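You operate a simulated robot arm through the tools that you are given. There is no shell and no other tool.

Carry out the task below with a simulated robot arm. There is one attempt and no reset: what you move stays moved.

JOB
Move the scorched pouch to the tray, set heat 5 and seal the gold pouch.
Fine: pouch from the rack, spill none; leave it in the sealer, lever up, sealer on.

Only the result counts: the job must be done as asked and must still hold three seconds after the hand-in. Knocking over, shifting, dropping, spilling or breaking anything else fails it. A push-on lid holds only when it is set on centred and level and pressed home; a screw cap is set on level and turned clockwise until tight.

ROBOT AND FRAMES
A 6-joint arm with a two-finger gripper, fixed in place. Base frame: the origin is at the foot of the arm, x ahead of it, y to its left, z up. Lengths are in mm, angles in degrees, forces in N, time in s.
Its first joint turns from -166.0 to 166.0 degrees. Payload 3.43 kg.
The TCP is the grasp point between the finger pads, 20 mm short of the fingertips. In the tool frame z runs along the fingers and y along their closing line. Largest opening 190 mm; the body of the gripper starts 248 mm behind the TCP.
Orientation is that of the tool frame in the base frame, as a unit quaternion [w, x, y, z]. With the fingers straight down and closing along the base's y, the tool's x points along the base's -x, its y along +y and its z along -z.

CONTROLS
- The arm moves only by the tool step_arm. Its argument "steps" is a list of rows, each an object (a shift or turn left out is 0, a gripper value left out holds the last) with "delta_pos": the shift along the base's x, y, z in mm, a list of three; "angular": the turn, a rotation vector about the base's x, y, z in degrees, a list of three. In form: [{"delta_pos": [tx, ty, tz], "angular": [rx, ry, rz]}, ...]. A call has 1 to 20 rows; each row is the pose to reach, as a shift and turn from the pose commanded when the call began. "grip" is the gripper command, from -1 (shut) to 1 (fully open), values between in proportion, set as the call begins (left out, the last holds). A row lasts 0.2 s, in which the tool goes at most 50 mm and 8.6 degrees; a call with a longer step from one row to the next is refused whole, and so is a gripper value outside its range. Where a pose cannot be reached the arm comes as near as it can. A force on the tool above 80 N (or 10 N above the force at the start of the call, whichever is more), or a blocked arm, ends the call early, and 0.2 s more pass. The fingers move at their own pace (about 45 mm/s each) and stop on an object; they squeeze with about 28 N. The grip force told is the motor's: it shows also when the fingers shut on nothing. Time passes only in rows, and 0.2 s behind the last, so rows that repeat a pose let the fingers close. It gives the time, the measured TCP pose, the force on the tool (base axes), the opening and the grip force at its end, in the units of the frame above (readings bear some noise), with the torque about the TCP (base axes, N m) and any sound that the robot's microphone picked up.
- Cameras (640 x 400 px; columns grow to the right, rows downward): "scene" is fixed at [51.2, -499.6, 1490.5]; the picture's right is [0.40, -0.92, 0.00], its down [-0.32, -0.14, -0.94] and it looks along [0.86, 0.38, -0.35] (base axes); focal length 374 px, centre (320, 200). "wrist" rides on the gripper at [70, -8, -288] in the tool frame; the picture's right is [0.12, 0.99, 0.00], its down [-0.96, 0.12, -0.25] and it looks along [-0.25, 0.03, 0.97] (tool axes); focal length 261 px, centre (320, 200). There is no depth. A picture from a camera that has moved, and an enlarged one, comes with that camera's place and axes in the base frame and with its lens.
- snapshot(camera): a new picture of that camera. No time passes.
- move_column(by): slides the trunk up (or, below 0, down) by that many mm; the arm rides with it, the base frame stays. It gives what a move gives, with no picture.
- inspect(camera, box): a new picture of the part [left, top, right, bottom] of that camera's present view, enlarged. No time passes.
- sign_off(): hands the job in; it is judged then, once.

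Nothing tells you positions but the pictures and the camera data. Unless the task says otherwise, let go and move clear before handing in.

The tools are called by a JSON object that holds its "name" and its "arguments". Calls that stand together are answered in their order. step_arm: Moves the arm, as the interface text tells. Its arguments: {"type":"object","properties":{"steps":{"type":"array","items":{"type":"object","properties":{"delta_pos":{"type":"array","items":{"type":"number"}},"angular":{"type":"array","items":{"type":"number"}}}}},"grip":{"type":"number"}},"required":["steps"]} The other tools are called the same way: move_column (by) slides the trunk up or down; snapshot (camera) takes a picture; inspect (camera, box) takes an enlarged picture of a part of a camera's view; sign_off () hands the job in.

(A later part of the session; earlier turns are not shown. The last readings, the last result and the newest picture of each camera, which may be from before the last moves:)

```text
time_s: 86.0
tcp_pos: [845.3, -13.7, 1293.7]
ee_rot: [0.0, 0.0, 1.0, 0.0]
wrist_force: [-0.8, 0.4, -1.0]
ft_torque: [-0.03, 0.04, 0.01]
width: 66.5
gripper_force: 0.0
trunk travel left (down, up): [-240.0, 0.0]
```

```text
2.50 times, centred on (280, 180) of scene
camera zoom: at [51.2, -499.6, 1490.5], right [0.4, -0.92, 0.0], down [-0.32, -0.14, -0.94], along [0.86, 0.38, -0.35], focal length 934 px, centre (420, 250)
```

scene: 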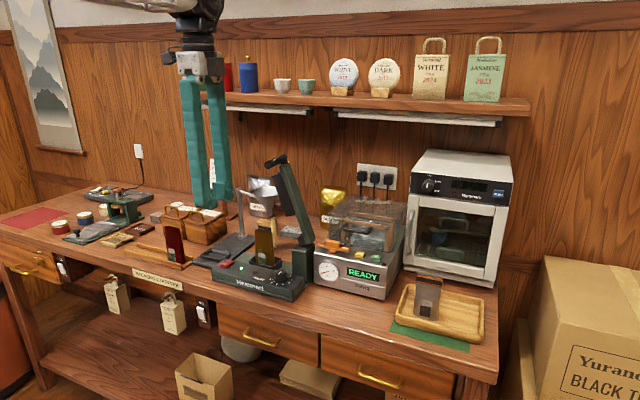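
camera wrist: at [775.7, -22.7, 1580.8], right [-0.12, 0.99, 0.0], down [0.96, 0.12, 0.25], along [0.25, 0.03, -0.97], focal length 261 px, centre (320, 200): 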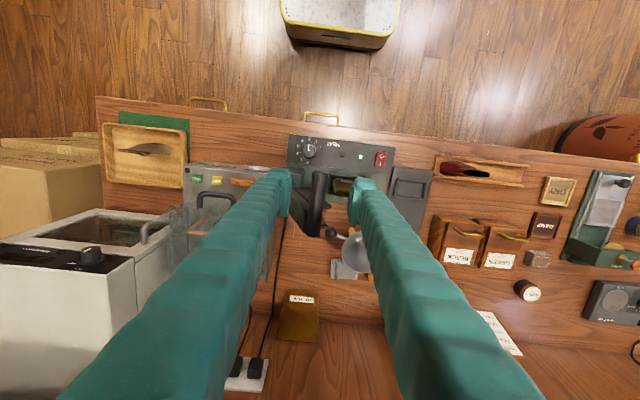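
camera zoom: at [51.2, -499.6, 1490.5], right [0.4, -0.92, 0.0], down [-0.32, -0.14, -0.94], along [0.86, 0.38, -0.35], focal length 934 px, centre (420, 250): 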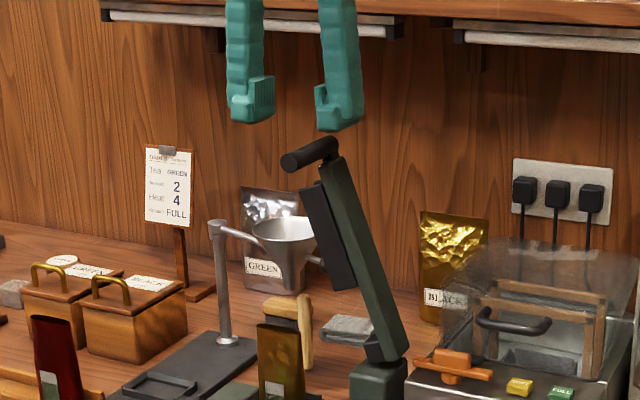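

The handle bar runs from x 826 to 911 at y ≈ −16, and the fingers straddle it. I'll centre, lower onto it and grip.

{"name": "step_arm", "arguments": {"steps": [{"delta_pos": [3, -1.5, -12]}, {"delta_pos": [4, -1.5, -26]}, {"delta_pos": [4, -1.5, -38]}, {"delta_pos": [4, -1.5, -46]}]}}

{"name": "inspect", "arguments": {"camera": "scene", "box": [220, 100, 340, 260]}}

{"name": "inspect", "arguments": {"camera": "wrist", "box": [260, 140, 380, 260]}}

```text
time_s: 87.0
tcp_pos: [847.6, -16.1, 1247.5]
ee_rot: [0.0, 0.0, 1.0, 0.0]
wrist_force: [0.5, 0.4, 0.0]
ft_torque: [-0.01, -0.02, 0.01]
width: 66.6
gripper_force: 0.0
trunk travel left (down, up): [-240.0, 0.0]
```

```text
2.50 times, centred on (280, 180) of scene
camera zoom: at [51.2, -499.6, 1490.5], right [0.4, -0.92, 0.0], down [-0.32, -0.14, -0.94], along [0.86, 0.38, -0.35], focal length 934 px, centre (420, 250)
```

zoom: 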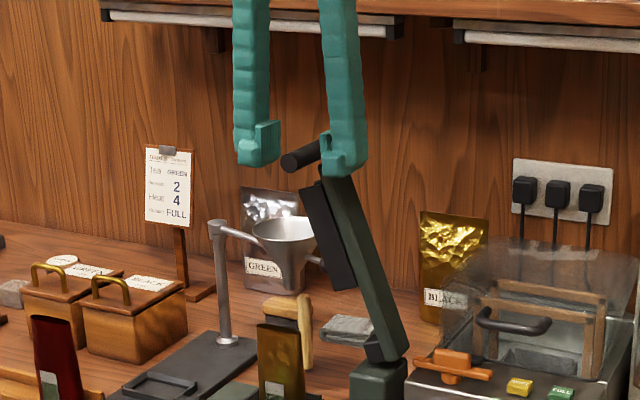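

```text
3.33 times, centred on (320, 200) of wrist
camera zoom: at [778.7, -24.8, 1534.3], right [-0.12, 0.99, 0.0], down [0.96, 0.12, 0.25], along [0.25, 0.03, -0.97], focal length 869 px, centre (320, 200)
```

zoom: 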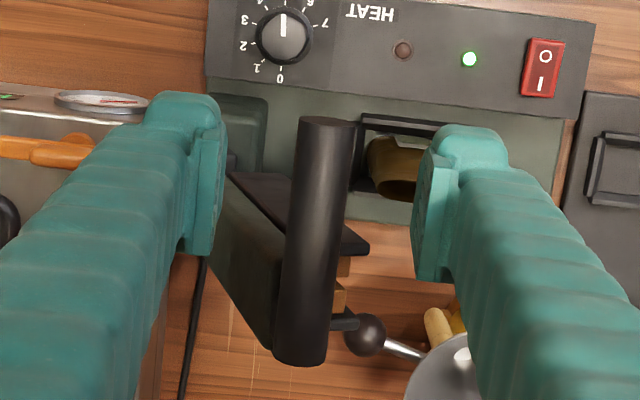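

{"name": "step_arm", "arguments": {"steps": [{"delta_pos": [0, 0, 0]}, {"delta_pos": [0, 0, 0]}, {"delta_pos": [0, 0, 0]}, {"delta_pos": [0, 0, 0]}], "grip": -1}}

{"name": "inspect", "arguments": {"camera": "wrist", "box": [260, 140, 380, 260]}}

{"name": "inspect", "arguments": {"camera": "scene", "box": [220, 100, 340, 260]}}

```text
time_s: 88.0
tcp_pos: [847.5, -16.1, 1247.1]
ee_rot: [0.0, 0.0, 1.0, 0.0]
wrist_force: [-0.5, -0.4, 0.3]
ft_torque: [0.02, -0.02, 0.01]
width: 19.0
gripper_force: 37.1
trunk travel left (down, up): [-240.0, 0.0]
```

```text
3.33 times, centred on (320, 200) of wrist
camera zoom: at [778.8, -24.8, 1534.4], right [-0.12, 0.99, 0.0], down [0.96, 0.12, 0.25], along [0.25, 0.03, -0.97], focal length 869 px, centre (320, 200)
```

zoom: 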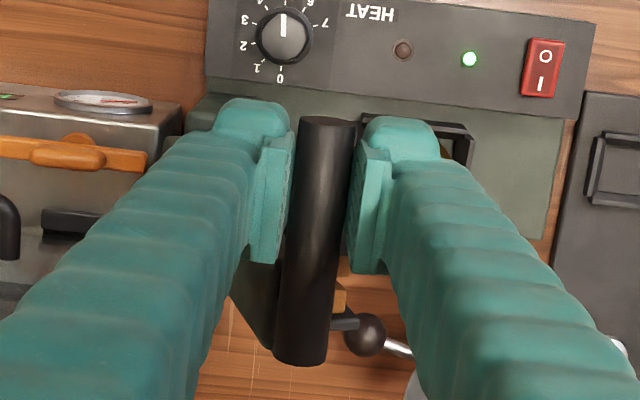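

```text
2.50 times, centred on (280, 180) of scene
camera zoom: at [51.2, -499.6, 1490.5], right [0.4, -0.92, 0.0], down [-0.32, -0.14, -0.94], along [0.86, 0.38, -0.35], focal length 934 px, centre (420, 250)
```

zoom: 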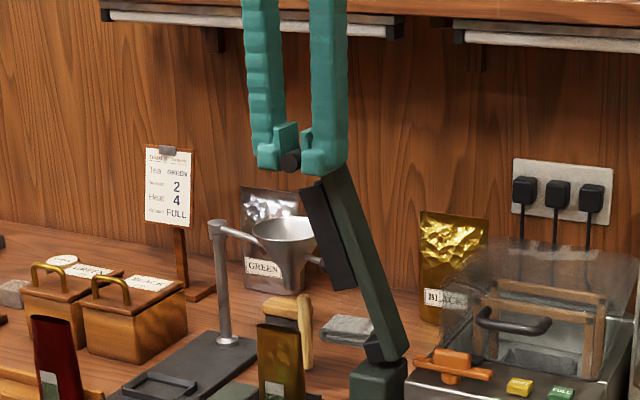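

The bar is gripped (19 mm). I'll start swinging the lever along its arc towards +y and watch the forces.

{"name": "step_arm", "arguments": {"steps": [{"delta_pos": [0, 8.5, -2.5]}, {"delta_pos": [0, 17.8, -5.7]}, {"delta_pos": [0, 27, -9.3]}, {"delta_pos": [0, 36.2, -13.3]}]}}

{"name": "inspect", "arguments": {"camera": "scene", "box": [220, 100, 340, 260]}}

```text
time_s: 89.0
tcp_pos: [849.8, 17.7, 1232.4]
ee_rot: [-0.001, 0.001, 1.0, 0.0]
wrist_force: [-11.1, -8.3, -15.2]
ft_torque: [-0.06, 0.44, 1.08]
width: 18.3
gripper_force: 45.0
trunk travel left (down, up): [-240.0, 0.0]
```

```text
2.50 times, centred on (280, 180) of scene
camera zoom: at [51.2, -499.6, 1490.5], right [0.4, -0.92, 0.0], down [-0.32, -0.14, -0.94], along [0.86, 0.38, -0.35], focal length 934 px, centre (420, 250)
```

zoom: 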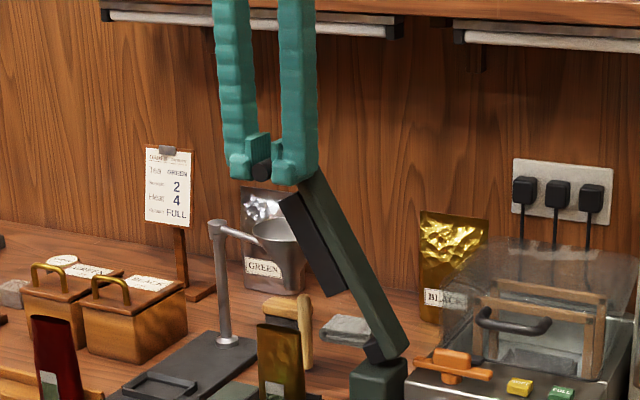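

The lever follows; the downward pull shows the true pivot is slightly further to −y than I assumed. I'll correct the arc and continue.

{"name": "step_arm", "arguments": {"steps": [{"delta_pos": [0, 7.8, -6.5]}, {"delta_pos": [0, 15.3, -11.8]}, {"delta_pos": [0, 24, -17.6]}, {"delta_pos": [0, 32.1, -23.7]}]}}

{"name": "step_arm", "arguments": {"steps": [{"delta_pos": [0, 8, -6.5]}, {"delta_pos": [0, 15.7, -13.4]}, {"delta_pos": [0, 23, -20.6]}, {"delta_pos": [0, 30.1, -28.1]}]}}

{"name": "inspect", "arguments": {"camera": "scene", "box": [220, 100, 340, 280]}}

```text
time_s: 90.0
tcp_pos: [848.9, 53.0, 1209.7]
ee_rot: [0.001, 0.0, 1.0, 0.0]
wrist_force: [-0.7, 4.3, 5.7]
ft_torque: [0.06, 0.14, -1.1]
width: 17.6
gripper_force: 44.8
trunk travel left (down, up): [-240.0, 0.0]
```

```text
time_s: 91.0
tcp_pos: [848.7, 81.3, 1179.9]
ee_rot: [-0.001, 0.0, 1.0, 0.0]
wrist_force: [-6.1, -1.0, -1.0]
ft_torque: [-0.01, 0.54, 0.25]
width: 15.5
gripper_force: 44.4
trunk travel left (down, up): [-240.0, 0.0]
```

```text
2.22 times, centred on (280, 190) of scene
camera zoom: at [51.2, -499.6, 1490.5], right [0.4, -0.92, 0.0], down [-0.32, -0.14, -0.94], along [0.86, 0.38, -0.35], focal length 830 px, centre (409, 222)
```

zoom: 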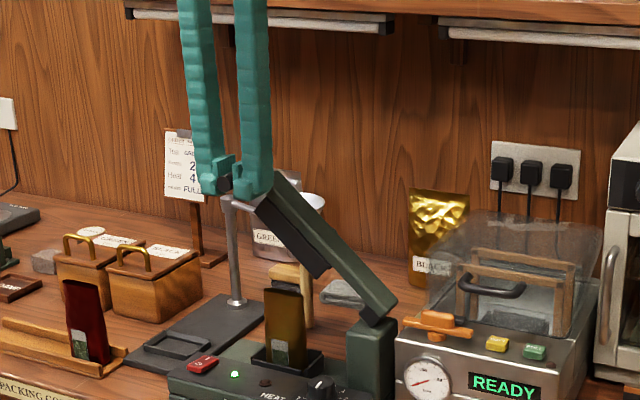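

{"name": "inspect", "arguments": {"camera": "wrist", "box": [260, 140, 380, 260]}}

{"name": "inspect", "arguments": {"camera": "scene", "box": [220, 150, 280, 210]}}

```text
3.33 times, centred on (320, 200) of wrist
camera zoom: at [779.4, 73.6, 1467.8], right [-0.12, 0.99, 0.0], down [0.96, 0.11, 0.25], along [0.24, 0.03, -0.97], focal length 869 px, centre (320, 200)
```

zoom: 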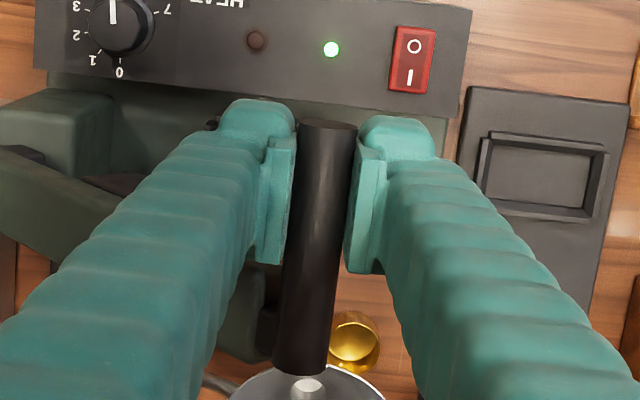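

```text
6.67 times, centred on (250, 180) of scene
camera zoom: at [51.2, -499.6, 1490.5], right [0.4, -0.92, 0.0], down [-0.32, -0.14, -0.94], along [0.86, 0.38, -0.35], focal length 2491 px, centre (787, 333)
```

zoom: 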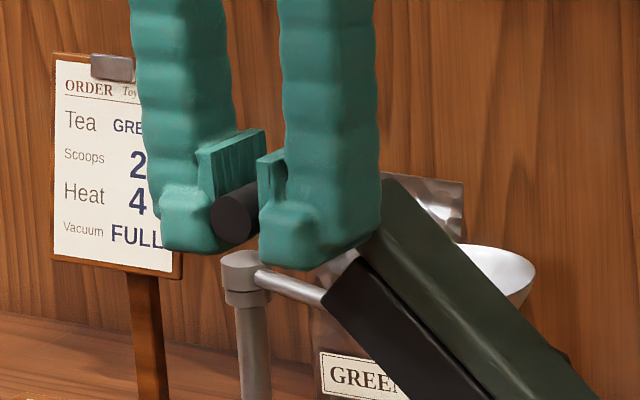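

The bar has crept towards the lower edge of the pads. I'll loosen slightly (the fingers still straddle it), drop 12 mm and regrip.

{"name": "step_arm", "arguments": {"steps": [{"delta_pos": [0, 0, 0]}, {"delta_pos": [0, 0, -5]}, {"delta_pos": [0, 0, -10]}, {"delta_pos": [0, 0, -13]}], "grip": -0.75}}

{"name": "inspect", "arguments": {"camera": "scene", "box": [210, 140, 310, 250]}}

```text
time_s: 92.0
tcp_pos: [849.8, 82.4, 1166.4]
ee_rot: [-0.001, 0.001, 1.0, -0.001]
wrist_force: [-0.9, 0.2, -0.7]
ft_torque: [-0.04, -0.01, 0.03]
width: 23.9
gripper_force: 0.0
trunk travel left (down, up): [-240.0, 0.0]
```

```text
3.64 times, centred on (260, 195) of scene
camera zoom: at [51.2, -499.6, 1490.5], right [0.4, -0.92, 0.0], down [-0.32, -0.14, -0.94], along [0.86, 0.38, -0.35], focal length 1359 px, centre (538, 218)
```

zoom: 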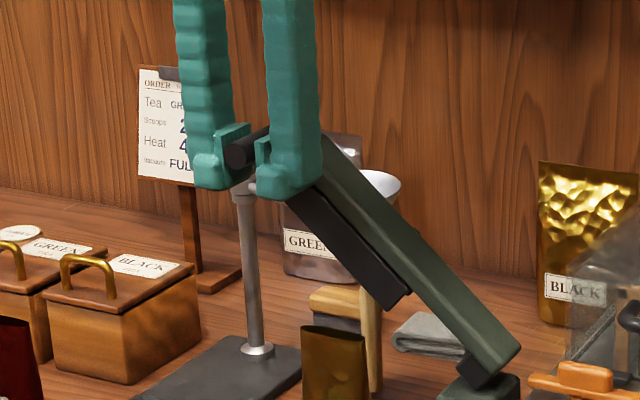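

The lever stays put when loosened, and the bar now sits in the middle of the pads. Regripping and continuing down along the refined arc (pivot ≈ y −97, z 1017).

{"name": "step_arm", "arguments": {"steps": [{"delta_pos": [0, 0, 0]}, {"delta_pos": [0, 0, 0]}, {"delta_pos": [0, 4.8, -6]}, {"delta_pos": [0, 9.6, -11.9]}, {"delta_pos": [0, 14.4, -18.6]}, {"delta_pos": [0, 19.1, -25.4]}, {"delta_pos": [0, 23.3, -32.5]}, {"delta_pos": [0, 27.5, -39.5]}], "grip": -1}}

{"name": "inspect", "arguments": {"camera": "scene", "box": [210, 140, 320, 280]}}

```text
time_s: 93.8
tcp_pos: [849.8, 110.4, 1129.2]
ee_rot: [-0.001, 0.0, 1.0, -0.001]
wrist_force: [-2.8, 3.4, 2.6]
ft_torque: [-0.09, 0.08, -0.1]
width: 14.8
gripper_force: 45.2
trunk travel left (down, up): [-240.0, 0.0]
```

```text
2.86 times, centred on (265, 210) of scene
camera zoom: at [51.2, -499.6, 1490.5], right [0.4, -0.92, 0.0], down [-0.32, -0.14, -0.94], along [0.86, 0.38, -0.35], focal length 1068 px, centre (477, 171)
```

zoom: 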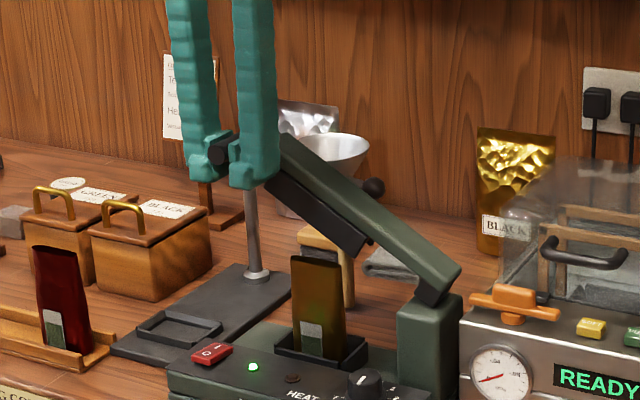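

{"name": "step_arm", "arguments": {"steps": [{"delta_pos": [0, 3.9, -7.3]}, {"delta_pos": [0, 7.5, -14.8]}, {"delta_pos": [0, 10.9, -22.3]}, {"delta_pos": [0, 14, -29.9]}, {"delta_pos": [0, 16.8, -37.7]}, {"delta_pos": [0, 19.4, -45.5]}]}}

{"name": "inspect", "arguments": {"camera": "scene", "box": [210, 160, 320, 290]}}

```text
time_s: 95.2
tcp_pos: [848.8, 132.9, 1083.5]
ee_rot: [0.0, -0.001, 1.0, 0.0]
wrist_force: [10.1, 53.7, 21.1]
ft_torque: [-0.78, 0.85, -0.17]
width: 14.8
gripper_force: 45.0
trunk travel left (down, up): [-240.0, 0.0]
```

```text
3.08 times, centred on (265, 225) of scene
camera zoom: at [51.2, -499.6, 1490.5], right [0.4, -0.92, 0.0], down [-0.32, -0.14, -0.94], along [0.86, 0.38, -0.35], focal length 1150 px, centre (489, 123)
```

zoom: 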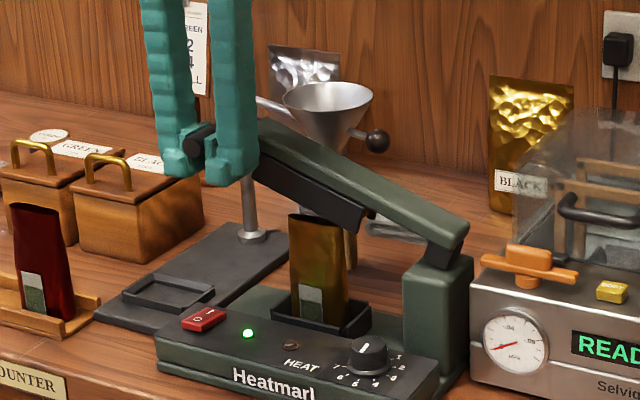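

The sideways force is purely radial, so my arc radius is a little short. I'll loosen the grip to relieve it and see where the bar really sits.

{"name": "step_arm", "arguments": {"steps": [{"delta_pos": [0, 3, 0]}, {"delta_pos": [0, 4, 0]}, {"delta_pos": [0, 4, 0]}], "grip": -0.7}}

{"name": "inspect", "arguments": {"camera": "wrist", "box": [260, 140, 380, 260]}}

{"name": "inspect", "arguments": {"camera": "scene", "box": [210, 160, 320, 290]}}

```text
time_s: 96.0
tcp_pos: [846.8, 132.4, 1083.4]
ee_rot: [0.0, 0.0, 1.0, -0.002]
wrist_force: [-0.3, -0.5, -0.1]
ft_torque: [0.0, -0.01, -0.01]
width: 28.4
gripper_force: 0.1
trunk travel left (down, up): [-240.0, 0.0]
```

```text
3.33 times, centred on (320, 200) of wrist
camera zoom: at [779.1, 125.3, 1370.8], right [-0.12, 0.99, 0.0], down [0.96, 0.12, 0.25], along [0.25, 0.03, -0.97], focal length 869 px, centre (320, 200)
```

zoom: 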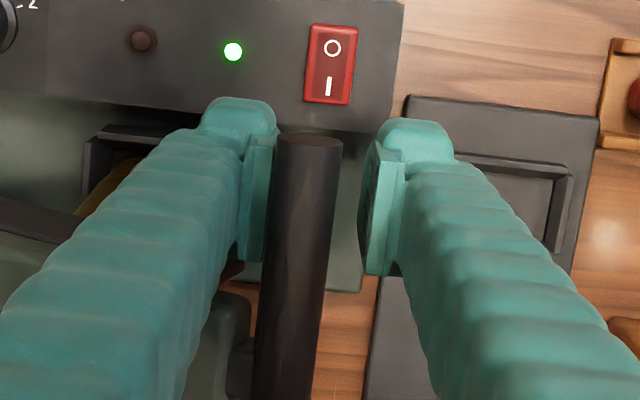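

```text
3.08 times, centred on (265, 225) of scene
camera zoom: at [51.2, -499.6, 1490.5], right [0.4, -0.92, 0.0], down [-0.32, -0.14, -0.94], along [0.86, 0.38, -0.35], focal length 1150 px, centre (489, 123)
```

zoom: 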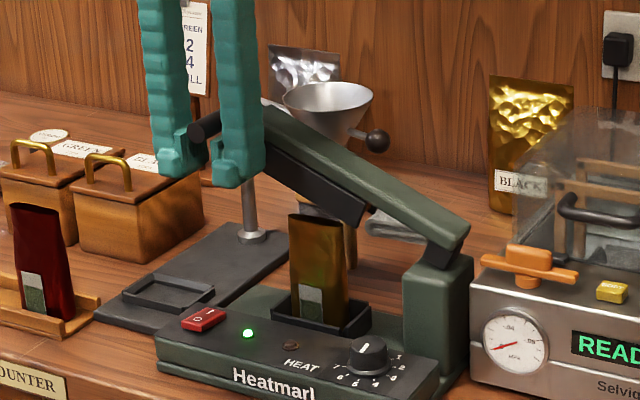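

The scene and wrist views agree the bar is now at about (y 128, z 1130), so the lever is roughly 28° above horizontal. I'll withdraw upward off the bar, close the fingers and press it down from above instead.

{"name": "step_arm", "arguments": {"steps": [{"delta_pos": [0, -2.5, 0]}, {"delta_pos": [0, -5, 0]}, {"delta_pos": [0, -5, 15]}, {"delta_pos": [0, -5, 40]}, {"delta_pos": [0, -5, 70]}, {"delta_pos": [0, -5, 100]}, {"delta_pos": [0, -5, 115]}]}}

{"name": "snapshot", "arguments": {"camera": "wrist"}}

{"name": "inspect", "arguments": {"camera": "wrist", "box": [260, 140, 380, 260]}}

{"name": "inspect", "arguments": {"camera": "scene", "box": [210, 140, 320, 290]}}

```text
time_s: 97.6
tcp_pos: [848.4, 129.5, 1199.5]
ee_rot: [0.0, 0.0, 1.0, 0.0]
wrist_force: [0.6, -0.6, 0.0]
ft_torque: [0.01, 0.03, 0.03]
width: 28.5
gripper_force: 0.1
trunk travel left (down, up): [-240.0, 0.0]
```

```text
taken
camera wrist: at [778.3, 121.2, 1486.2], right [-0.12, 0.99, 0.0], down [0.96, 0.12, 0.25], along [0.25, 0.03, -0.97], focal length 261 px, centre (320, 200)
```

wrist: 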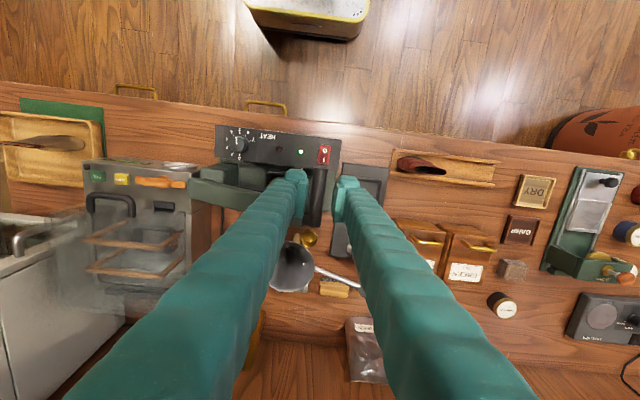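

```text
3.33 times, centred on (320, 200) of wrist
camera zoom: at [778.3, 121.2, 1486.2], right [-0.12, 0.99, 0.0], down [0.96, 0.12, 0.25], along [0.25, 0.03, -0.97], focal length 869 px, centre (320, 200)
```

zoom: 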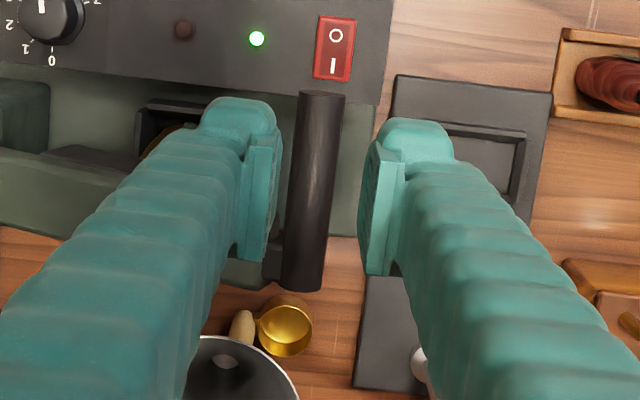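

```text
2.67 times, centred on (265, 215) of scene
camera zoom: at [51.2, -499.6, 1490.5], right [0.4, -0.92, 0.0], down [-0.32, -0.14, -0.94], along [0.86, 0.38, -0.35], focal length 997 px, centre (467, 160)
```

zoom: 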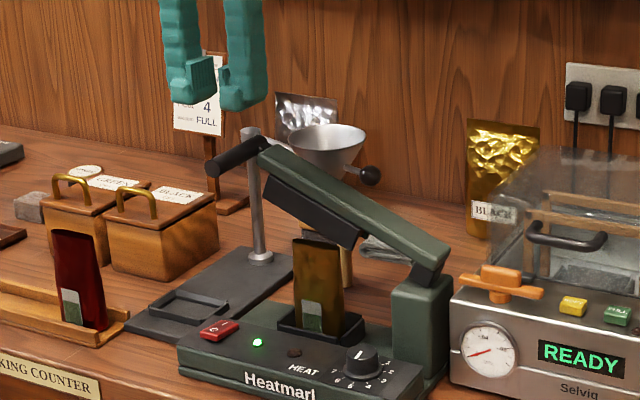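

The lever holds itself about 25° above horizontal with the bar at (y 130, z 1129). I'll close the fingers and come down onto the bar.

{"name": "step_arm", "arguments": {"steps": [{"delta_pos": [0, 0, 0]}, {"delta_pos": [0, 0, 0]}, {"delta_pos": [0, 1, -10]}, {"delta_pos": [0, 2, -20]}, {"delta_pos": [0, 2, -30]}, {"delta_pos": [0, 2, -36]}], "grip": -1}}

{"name": "step_arm", "arguments": {"steps": [{"delta_pos": [0, 2, -5]}, {"delta_pos": [0, 5, -12]}, {"delta_pos": [0, 8, -20]}]}}

{"name": "inspect", "arguments": {"camera": "scene", "box": [210, 140, 320, 290]}}

```text
time_s: 99.0
tcp_pos: [849.0, 131.0, 1161.9]
ee_rot: [0.0, 0.0, 1.0, 0.0]
wrist_force: [0.4, -0.8, -0.3]
ft_torque: [0.02, -0.01, 0.03]
width: 0.0
gripper_force: 28.2
trunk travel left (down, up): [-240.0, 0.0]
```

```text
time_s: 99.8
tcp_pos: [849.7, 139.2, 1142.2]
ee_rot: [0.0, 0.0, 1.0, 0.0]
wrist_force: [-0.3, 0.5, 1.0]
ft_torque: [0.02, -0.03, 0.01]
width: 0.0
gripper_force: 27.9
trunk travel left (down, up): [-240.0, 0.0]
```

```text
2.67 times, centred on (265, 215) of scene
camera zoom: at [51.2, -499.6, 1490.5], right [0.4, -0.92, 0.0], down [-0.32, -0.14, -0.94], along [0.86, 0.38, -0.35], focal length 997 px, centre (467, 160)
```

zoom: 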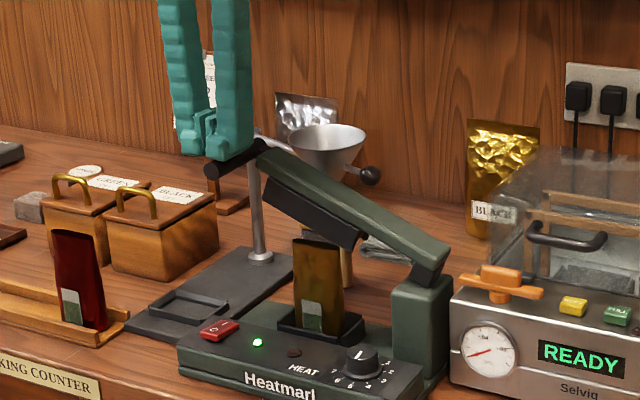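

{"name": "step_arm", "arguments": {"steps": [{"delta_pos": [0, 0, -5]}, {"delta_pos": [0, 1, -10]}, {"delta_pos": [0, 2, -15]}]}}

{"name": "inspect", "arguments": {"camera": "scene", "box": [210, 150, 290, 240]}}

{"name": "inspect", "arguments": {"camera": "wrist", "box": [260, 140, 380, 260]}}

```text
time_s: 100.6
tcp_pos: [850.2, 140.1, 1126.8]
ee_rot: [0.0, 0.0, 1.0, 0.0]
wrist_force: [-0.8, -0.1, 0.3]
ft_torque: [-0.01, -0.05, 0.0]
width: 0.4
gripper_force: 28.3
trunk travel left (down, up): [-240.0, 0.0]
```

```text
4.44 times, centred on (250, 195) of scene
camera zoom: at [51.2, -499.6, 1490.5], right [0.4, -0.92, 0.0], down [-0.32, -0.14, -0.94], along [0.86, 0.38, -0.35], focal length 1661 px, centre (631, 222)
```

zoom: 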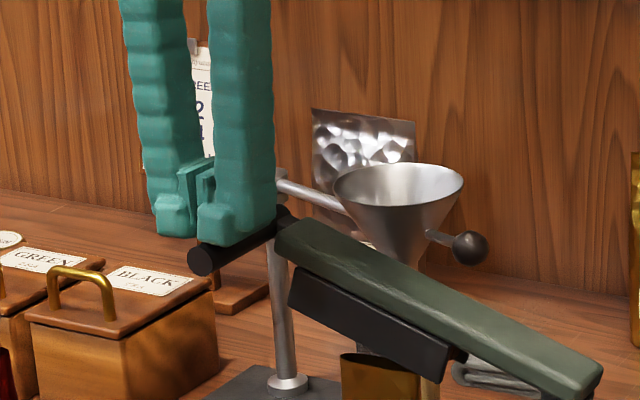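

```text
3.33 times, centred on (320, 200) of wrist
camera zoom: at [779.6, 132.0, 1414.7], right [-0.12, 0.99, 0.0], down [0.96, 0.12, 0.25], along [0.25, 0.03, -0.97], focal length 869 px, centre (320, 200)
```

zoom: 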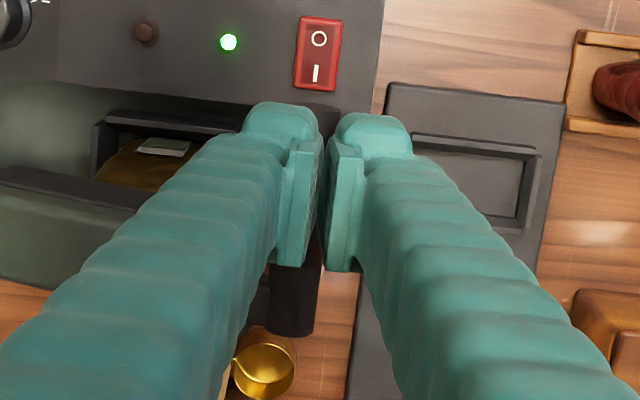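

The lever moves down easily under the fingertips. I'll keep pressing along the arc.

{"name": "step_arm", "arguments": {"steps": [{"delta_pos": [0, 4, -11]}, {"delta_pos": [0, 7, -22]}, {"delta_pos": [0, 10, -33]}, {"delta_pos": [0, 12, -44]}]}}

{"name": "inspect", "arguments": {"camera": "scene", "box": [210, 170, 320, 290]}}

```text
time_s: 101.6
tcp_pos: [848.7, 153.6, 1081.0]
ee_rot: [0.0, 0.0, 1.0, 0.0]
wrist_force: [0.2, 0.8, 0.3]
ft_torque: [0.03, -0.01, -0.02]
width: 0.0
gripper_force: 28.2
trunk travel left (down, up): [-240.0, 0.0]
```

```text
3.33 times, centred on (265, 230) of scene
camera zoom: at [51.2, -499.6, 1490.5], right [0.4, -0.92, 0.0], down [-0.32, -0.14, -0.94], along [0.86, 0.38, -0.35], focal length 1246 px, centre (503, 100)
```

zoom: 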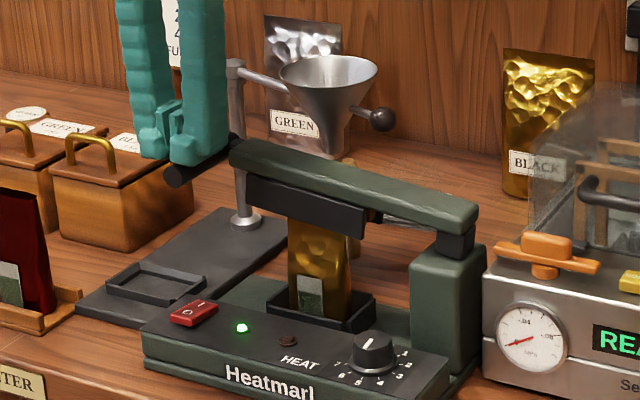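

{"name": "step_arm", "arguments": {"steps": [{"delta_pos": [0, 1, -6]}, {"delta_pos": [0, 2, -12]}, {"delta_pos": [0, 3, -18]}]}}

{"name": "inspect", "arguments": {"camera": "scene", "box": [210, 170, 320, 290]}}

```text
time_s: 102.4
tcp_pos: [849.3, 156.1, 1063.7]
ee_rot: [0.0, 0.0, 1.0, 0.0]
wrist_force: [0.4, -0.3, 0.7]
ft_torque: [0.01, 0.0, 0.02]
width: 0.1
gripper_force: 28.3
trunk travel left (down, up): [-240.0, 0.0]
```

```text
3.33 times, centred on (265, 230) of scene
camera zoom: at [51.2, -499.6, 1490.5], right [0.4, -0.92, 0.0], down [-0.32, -0.14, -0.94], along [0.86, 0.38, -0.35], focal length 1246 px, centre (503, 100)
```

zoom: 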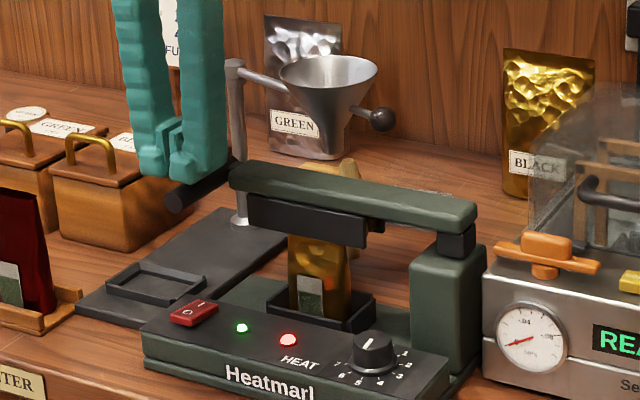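

The red lamp has lit: the sealer is heating with the lever down. I'll hold here and watch the lamp and listen.

{"name": "step_arm", "arguments": {"steps": [{"delta_pos": [0, 0, -2]}, {"delta_pos": [0, 0, -3]}]}}

{"name": "inspect", "arguments": {"camera": "scene", "box": [210, 170, 320, 290]}}

```text
time_s: 103.0
tcp_pos: [850.1, 155.7, 1061.3]
ee_rot: [0.0, 0.001, 1.0, 0.001]
wrist_force: [-0.6, -0.5, 0.1]
ft_torque: [-0.03, 0.05, -0.01]
width: 0.0
gripper_force: 27.8
trunk travel left (down, up): [-240.0, 0.0]
```

```text
3.33 times, centred on (265, 230) of scene
camera zoom: at [51.2, -499.6, 1490.5], right [0.4, -0.92, 0.0], down [-0.32, -0.14, -0.94], along [0.86, 0.38, -0.35], focal length 1246 px, centre (503, 100)
```

zoom: 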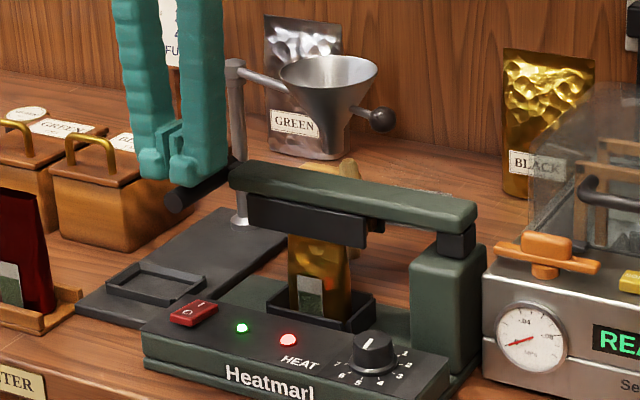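

{"name": "step_arm", "arguments": {"steps": [{"delta_pos": [0, 0, 0]}, {"delta_pos": [0, 0, 0]}, {"delta_pos": [0, 0, 0]}]}}

{"name": "inspect", "arguments": {"camera": "scene", "box": [230, 190, 320, 290]}}

```text
time_s: 103.8
tcp_pos: [848.8, 156.5, 1061.9]
ee_rot: [0.0, 0.0, 1.0, 0.0]
wrist_force: [-0.2, -0.1, -0.3]
ft_torque: [0.02, -0.01, -0.04]
width: 0.0
gripper_force: 28.0
trunk travel left (down, up): [-240.0, 0.0]
```

```text
4.00 times, centred on (275, 240) of scene
camera zoom: at [51.2, -499.6, 1490.5], right [0.4, -0.92, 0.0], down [-0.32, -0.14, -0.94], along [0.86, 0.38, -0.35], focal length 1495 px, centre (500, 40)
```

zoom: 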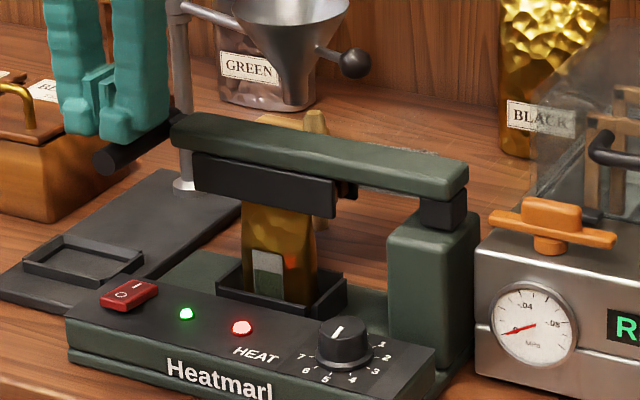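

{"name": "step_arm", "arguments": {"steps": [{"delta_pos": [0, 0, 0]}, {"delta_pos": [0, 0, 0]}]}}

{"name": "inspect", "arguments": {"camera": "scene", "box": [250, 230, 310, 290]}}

```text
time_s: 104.4
tcp_pos: [849.2, 155.2, 1061.3]
ee_rot: [0.0, 0.0, 1.0, 0.001]
wrist_force: [0.1, -0.5, -0.7]
ft_torque: [0.01, -0.03, -0.01]
width: 0.0
gripper_force: 28.4
trunk travel left (down, up): [-240.0, 0.0]
```

```text
6.67 times, centred on (280, 260) of scene
camera zoom: at [51.2, -499.6, 1490.5], right [0.4, -0.92, 0.0], down [-0.32, -0.14, -0.94], along [0.86, 0.38, -0.35], focal length 2491 px, centre (587, -200)
```

zoom: 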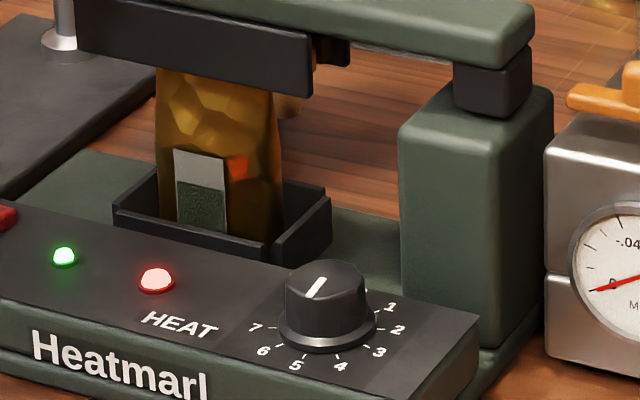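

{"name": "step_arm", "arguments": {"steps": [{"delta_pos": [0, 0, 0]}, {"delta_pos": [0, 0, 0]}]}}

{"name": "inspect", "arguments": {"camera": "scene", "box": [210, 170, 310, 290]}}

```text
time_s: 105.0
tcp_pos: [850.3, 156.5, 1061.7]
ee_rot: [0.0, 0.0, 1.0, 0.0]
wrist_force: [-0.4, 1.0, 0.2]
ft_torque: [-0.03, 0.01, 0.04]
width: 0.2
gripper_force: 28.5
trunk travel left (down, up): [-240.0, 0.0]
```

```text
3.33 times, centred on (260, 230) of scene
camera zoom: at [51.2, -499.6, 1490.5], right [0.4, -0.92, 0.0], down [-0.32, -0.14, -0.94], along [0.86, 0.38, -0.35], focal length 1246 px, centre (520, 100)
```

zoom: 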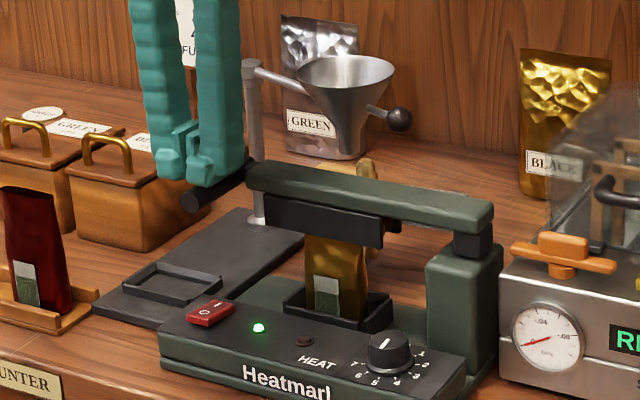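

The red lamp has gone out, so the sealing cycle finished. I'll rise off the bar, open the fingers, and get ready to lift the lever back up.

{"name": "step_arm", "arguments": {"steps": [{"delta_pos": [0, 0, 10]}, {"delta_pos": [0, 0, 25]}, {"delta_pos": [0, 0, 35]}]}}

{"name": "step_arm", "arguments": {"steps": [{"delta_pos": [0, 0, 0]}, {"delta_pos": [0, 0, 0]}, {"delta_pos": [0, 0, 0]}, {"delta_pos": [0, 0, 0]}], "grip": -0.4}}

{"name": "inspect", "arguments": {"camera": "wrist", "box": [260, 140, 380, 260]}}

{"name": "inspect", "arguments": {"camera": "scene", "box": [210, 170, 310, 290]}}

```text
time_s: 105.8
tcp_pos: [849.5, 155.2, 1097.0]
ee_rot: [0.0, -0.001, 1.0, -0.001]
wrist_force: [0.6, 0.7, 0.1]
ft_torque: [0.0, 0.03, -0.03]
width: 0.0
gripper_force: 27.6
trunk travel left (down, up): [-240.0, 0.0]
```

```text
time_s: 106.8
tcp_pos: [849.7, 154.2, 1097.4]
ee_rot: [-0.001, 0.0, 1.0, 0.0]
wrist_force: [0.5, -0.1, 0.4]
ft_torque: [-0.03, -0.03, 0.03]
width: 57.1
gripper_force: 0.0
trunk travel left (down, up): [-240.0, 0.0]
```

```text
3.33 times, centred on (320, 200) of wrist
camera zoom: at [779.7, 146.7, 1384.6], right [-0.12, 0.99, 0.0], down [0.96, 0.12, 0.25], along [0.25, 0.03, -0.97], focal length 869 px, centre (320, 200)
```

zoom: 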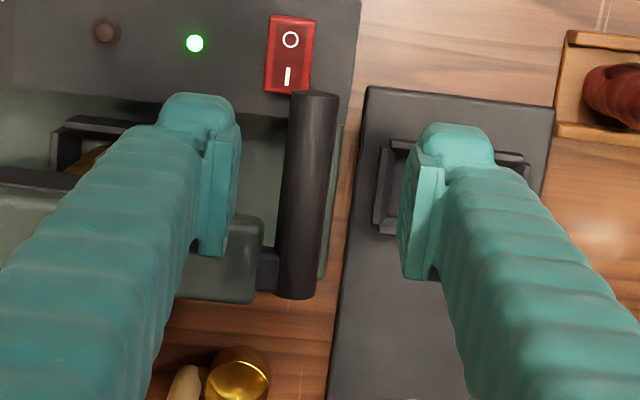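

```text
3.33 times, centred on (260, 230) of scene
camera zoom: at [51.2, -499.6, 1490.5], right [0.4, -0.92, 0.0], down [-0.32, -0.14, -0.94], along [0.86, 0.38, -0.35], focal length 1246 px, centre (520, 100)
```

zoom: 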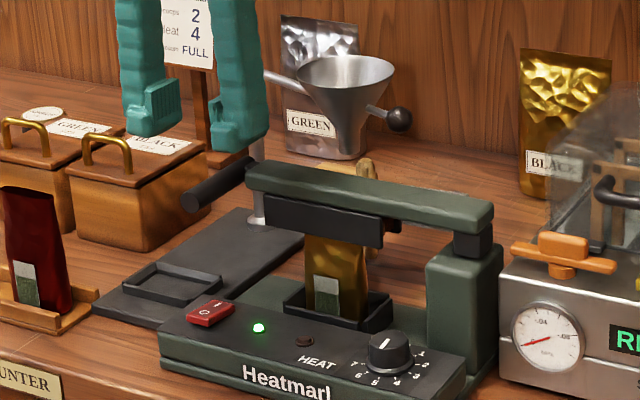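

The bar is at about (y 151, z 1038) with the lever fully down and both lamps normal. I'll centre over it, lower and grip.

{"name": "step_arm", "arguments": {"steps": [{"delta_pos": [0, -2, -10]}, {"delta_pos": [0, -3.5, -25]}, {"delta_pos": [0, -3.5, -42]}, {"delta_pos": [0, -3.5, -55]}, {"delta_pos": [0, -3.5, -62]}]}}

{"name": "step_arm", "arguments": {"steps": [{"delta_pos": [0, 0, 0]}, {"delta_pos": [0, 0, 0]}, {"delta_pos": [0, 0, 0]}, {"delta_pos": [0, 0, 0]}], "grip": -1}}

{"name": "inspect", "arguments": {"camera": "scene", "box": [210, 170, 310, 290]}}

{"name": "inspect", "arguments": {"camera": "wrist", "box": [260, 140, 380, 260]}}

```text
time_s: 108.0
tcp_pos: [847.5, 152.1, 1034.7]
ee_rot: [0.001, 0.0, 1.0, 0.0]
wrist_force: [-0.9, -0.1, 0.2]
ft_torque: [-0.03, 0.01, 0.0]
width: 56.9
gripper_force: 0.0
trunk travel left (down, up): [-240.0, 0.0]
```

```text
time_s: 109.0
tcp_pos: [848.3, 150.0, 1034.4]
ee_rot: [-0.001, 0.0, 1.0, 0.0]
wrist_force: [-1.2, -19.6, -0.7]
ft_torque: [-0.13, 0.0, 1.04]
width: 19.0
gripper_force: 45.1
trunk travel left (down, up): [-240.0, 0.0]
```

```text
3.33 times, centred on (260, 230) of scene
camera zoom: at [51.2, -499.6, 1490.5], right [0.4, -0.92, 0.0], down [-0.32, -0.14, -0.94], along [0.86, 0.38, -0.35], focal length 1246 px, centre (520, 100)
```

zoom: 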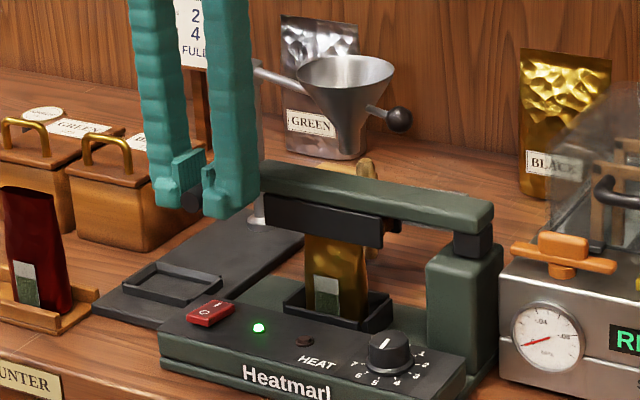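

```text
3.33 times, centred on (320, 200) of wrist
camera zoom: at [778.2, 142.3, 1322.4], right [-0.12, 0.99, 0.0], down [0.96, 0.12, 0.25], along [0.25, 0.03, -0.97], focal length 869 px, centre (320, 200)
```

zoom: 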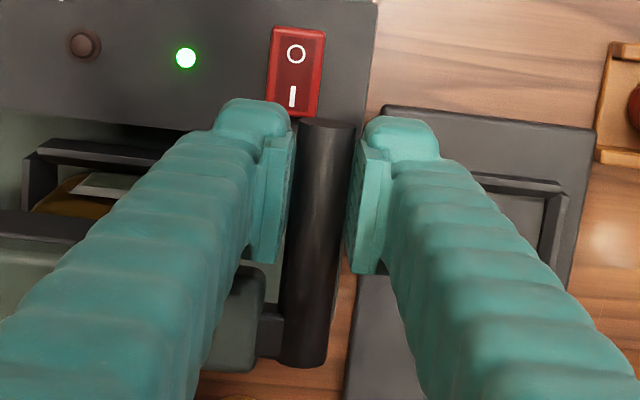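

The bar is gripped at (y 150, z 1037). I'll lift the lever back up along the arc (pivot ≈ y −86, z 1021), checking forces as I go.

{"name": "step_arm", "arguments": {"steps": [{"delta_pos": [0, -1.5, 4]}, {"delta_pos": [0, -2.7, 16.9]}, {"delta_pos": [0, -5.6, 33.2]}, {"delta_pos": [0, -9.6, 49.2]}]}}

{"name": "inspect", "arguments": {"camera": "scene", "box": [210, 160, 310, 290]}}

```text
time_s: 110.0
tcp_pos: [848.0, 142.1, 1083.1]
ee_rot: [-0.001, 0.001, 1.0, 0.0]
wrist_force: [-14.4, -17.1, -5.6]
ft_torque: [-0.06, -0.26, 0.02]
width: 18.0
gripper_force: 44.6
trunk travel left (down, up): [-240.0, 0.0]
```

```text
3.08 times, centred on (260, 225) of scene
camera zoom: at [51.2, -499.6, 1490.5], right [0.4, -0.92, 0.0], down [-0.32, -0.14, -0.94], along [0.86, 0.38, -0.35], focal length 1150 px, centre (505, 123)
```

zoom: 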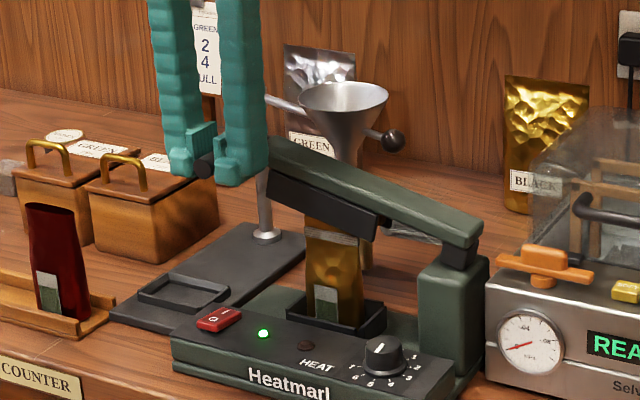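

The pouch now shows a pressed sealed band across its top. I'll keep raising the lever, nudging inward slightly to relieve the pull.

{"name": "step_arm", "arguments": {"steps": [{"delta_pos": [0, -6.5, 15.7]}, {"delta_pos": [0, -13.3, 31]}, {"delta_pos": [0, -20.5, 45.9]}, {"delta_pos": [0, -28.8, 60.2]}]}}

{"name": "inspect", "arguments": {"camera": "scene", "box": [210, 130, 310, 290]}}

```text
time_s: 111.0
tcp_pos: [848.3, 113.3, 1145.3]
ee_rot: [0.001, 0.001, 1.0, 0.001]
wrist_force: [-18.1, -10.4, -6.5]
ft_torque: [-0.07, -0.33, -0.23]
width: 16.6
gripper_force: 45.5
trunk travel left (down, up): [-240.0, 0.0]
```

```text
2.50 times, centred on (260, 210) of scene
camera zoom: at [51.2, -499.6, 1490.5], right [0.4, -0.92, 0.0], down [-0.32, -0.14, -0.94], along [0.86, 0.38, -0.35], focal length 934 px, centre (470, 175)
```

zoom: 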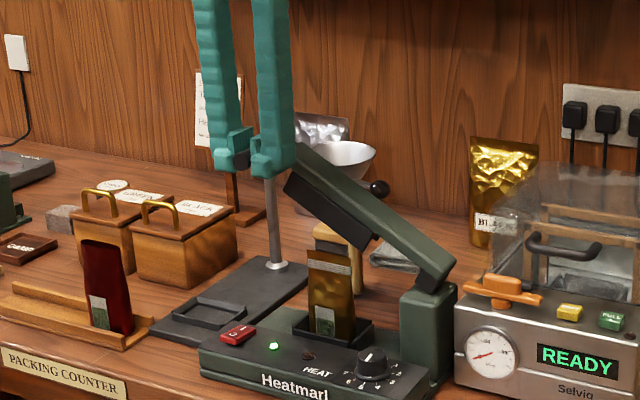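

{"name": "step_arm", "arguments": {"steps": [{"delta_pos": [0, -9.7, 13.5]}, {"delta_pos": [0, -20, 26.4]}, {"delta_pos": [0, -31, 38.5]}, {"delta_pos": [0, -43, 49.8]}]}}

{"name": "inspect", "arguments": {"camera": "scene", "box": [210, 110, 310, 290]}}

```text
time_s: 112.0
tcp_pos: [849.6, 67.2, 1193.9]
ee_rot: [0.001, 0.001, 1.0, 0.0]
wrist_force: [-15.3, -16.3, -18.0]
ft_torque: [-0.08, -1.12, 0.3]
width: 15.9
gripper_force: 44.7
trunk travel left (down, up): [-240.0, 0.0]
```

```text
2.22 times, centred on (260, 200) of scene
camera zoom: at [51.2, -499.6, 1490.5], right [0.4, -0.92, 0.0], down [-0.32, -0.14, -0.94], along [0.86, 0.38, -0.35], focal length 830 px, centre (453, 200)
```

zoom: 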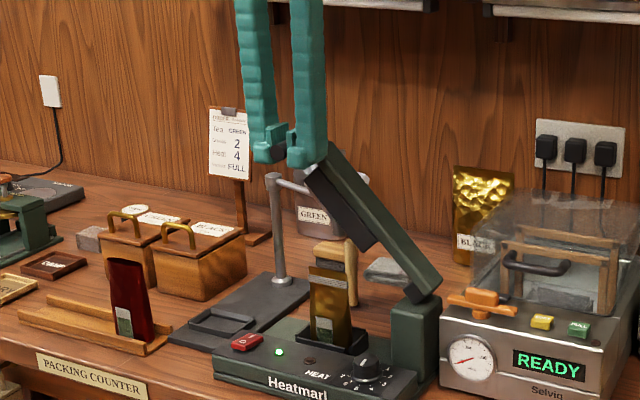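

{"name": "inspect", "arguments": {"camera": "scene", "box": [230, 150, 290, 210]}}

{"name": "inspect", "arguments": {"camera": "wrist", "box": [260, 140, 380, 260]}}

```text
6.67 times, centred on (260, 180) of scene
camera zoom: at [51.2, -499.6, 1490.5], right [0.4, -0.92, 0.0], down [-0.32, -0.14, -0.94], along [0.86, 0.38, -0.35], focal length 2491 px, centre (720, 333)
```

zoom: 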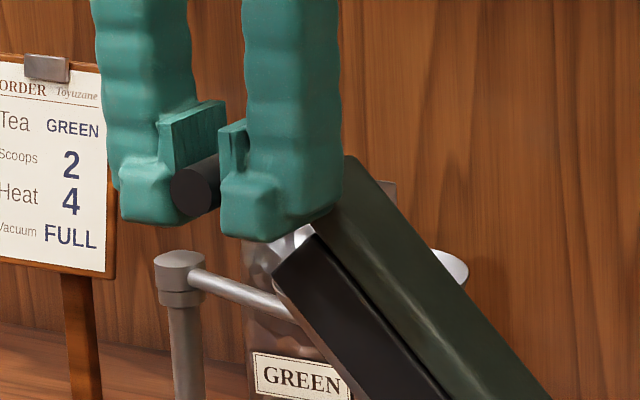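

```text
3.33 times, centred on (320, 200) of wrist
camera zoom: at [779.5, 59.6, 1481.5], right [-0.12, 0.99, 0.0], down [0.96, 0.11, 0.25], along [0.25, 0.03, -0.97], focal length 869 px, centre (320, 200)
```

zoom: 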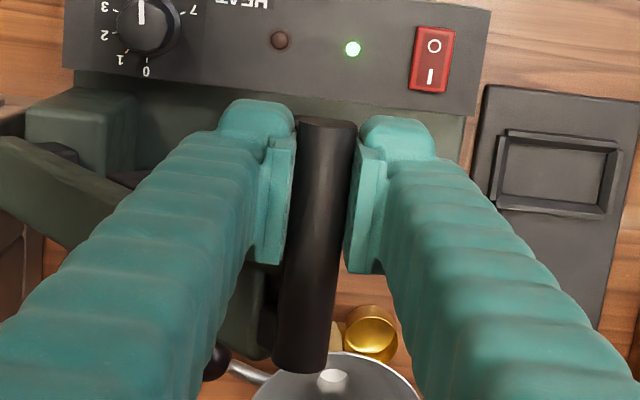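

{"name": "step_arm", "arguments": {"steps": [{"delta_pos": [0, -12.8, 9]}, {"delta_pos": [0, -26.2, 18.3]}, {"delta_pos": [0, -40.2, 26.9]}, {"delta_pos": [0, -54.8, 34.5]}]}}

{"name": "inspect", "arguments": {"camera": "scene", "box": [220, 100, 340, 290]}}

```text
time_s: 113.0
tcp_pos: [849.0, 14.7, 1227.0]
ee_rot: [-0.001, 0.0, 1.0, 0.0]
wrist_force: [-8.5, -11.3, -23.6]
ft_torque: [-0.11, -0.52, -0.04]
width: 15.9
gripper_force: 44.8
trunk travel left (down, up): [-240.0, 0.0]
```

```text
2.11 times, centred on (280, 195) of scene
camera zoom: at [51.2, -499.6, 1490.5], right [0.4, -0.92, 0.0], down [-0.32, -0.14, -0.94], along [0.86, 0.38, -0.35], focal length 787 px, centre (404, 210)
```

zoom: 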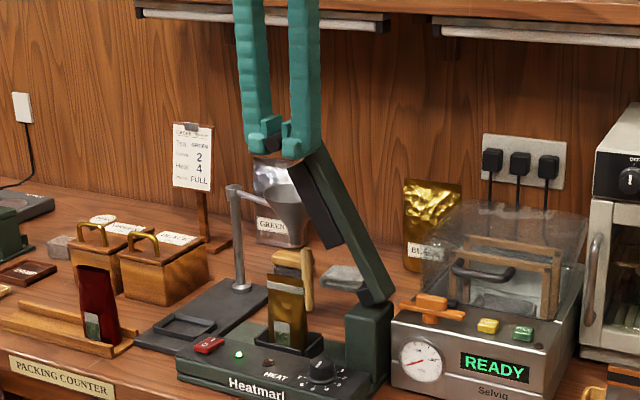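

{"name": "step_arm", "arguments": {"steps": [{"delta_pos": [0, -7.6, 1.5]}, {"delta_pos": [0, -15.2, 4.2]}, {"delta_pos": [0, -23, 7]}, {"delta_pos": [0, -29, 9]}]}}

{"name": "inspect", "arguments": {"camera": "scene", "box": [220, 100, 340, 290]}}

```text
time_s: 114.0
tcp_pos: [850.4, -12.3, 1238.1]
ee_rot: [0.001, -0.001, 1.0, 0.0]
wrist_force: [-0.7, -2.6, -7.9]
ft_torque: [0.13, 0.08, -0.19]
width: 15.7
gripper_force: 45.1
trunk travel left (down, up): [-240.0, 0.0]
```

```text
2.11 times, centred on (280, 195) of scene
camera zoom: at [51.2, -499.6, 1490.5], right [0.4, -0.92, 0.0], down [-0.32, -0.14, -0.94], along [0.86, 0.38, -0.35], focal length 787 px, centre (404, 210)
```

zoom: 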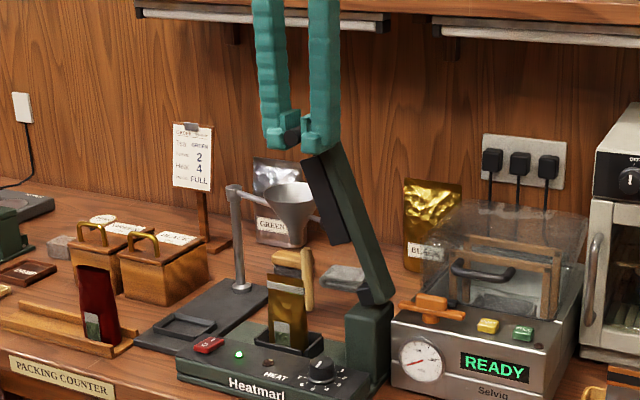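

{"name": "step_arm", "arguments": {"steps": [{"delta_pos": [0, -3, 0.5]}, {"delta_pos": [0, -5, 1]}]}}

{"name": "inspect", "arguments": {"camera": "scene", "box": [250, 140, 310, 200]}}

```text
time_s: 114.6
tcp_pos: [848.8, -15.9, 1239.9]
ee_rot: [0.001, -0.001, 1.0, 0.0]
wrist_force: [5.4, 6.9, 4.7]
ft_torque: [0.03, 0.03, -0.44]
width: 15.7
gripper_force: 45.4
trunk travel left (down, up): [-240.0, 0.0]
```

```text
6.67 times, centred on (280, 170) of scene
camera zoom: at [51.2, -499.6, 1490.5], right [0.4, -0.92, 0.0], down [-0.32, -0.14, -0.94], along [0.86, 0.38, -0.35], focal length 2491 px, centre (587, 400)
```

zoom: 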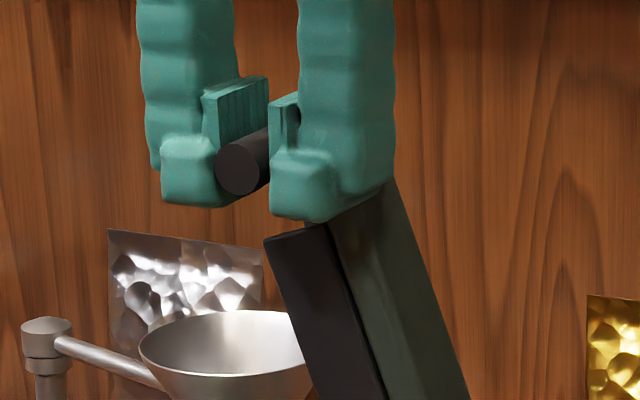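

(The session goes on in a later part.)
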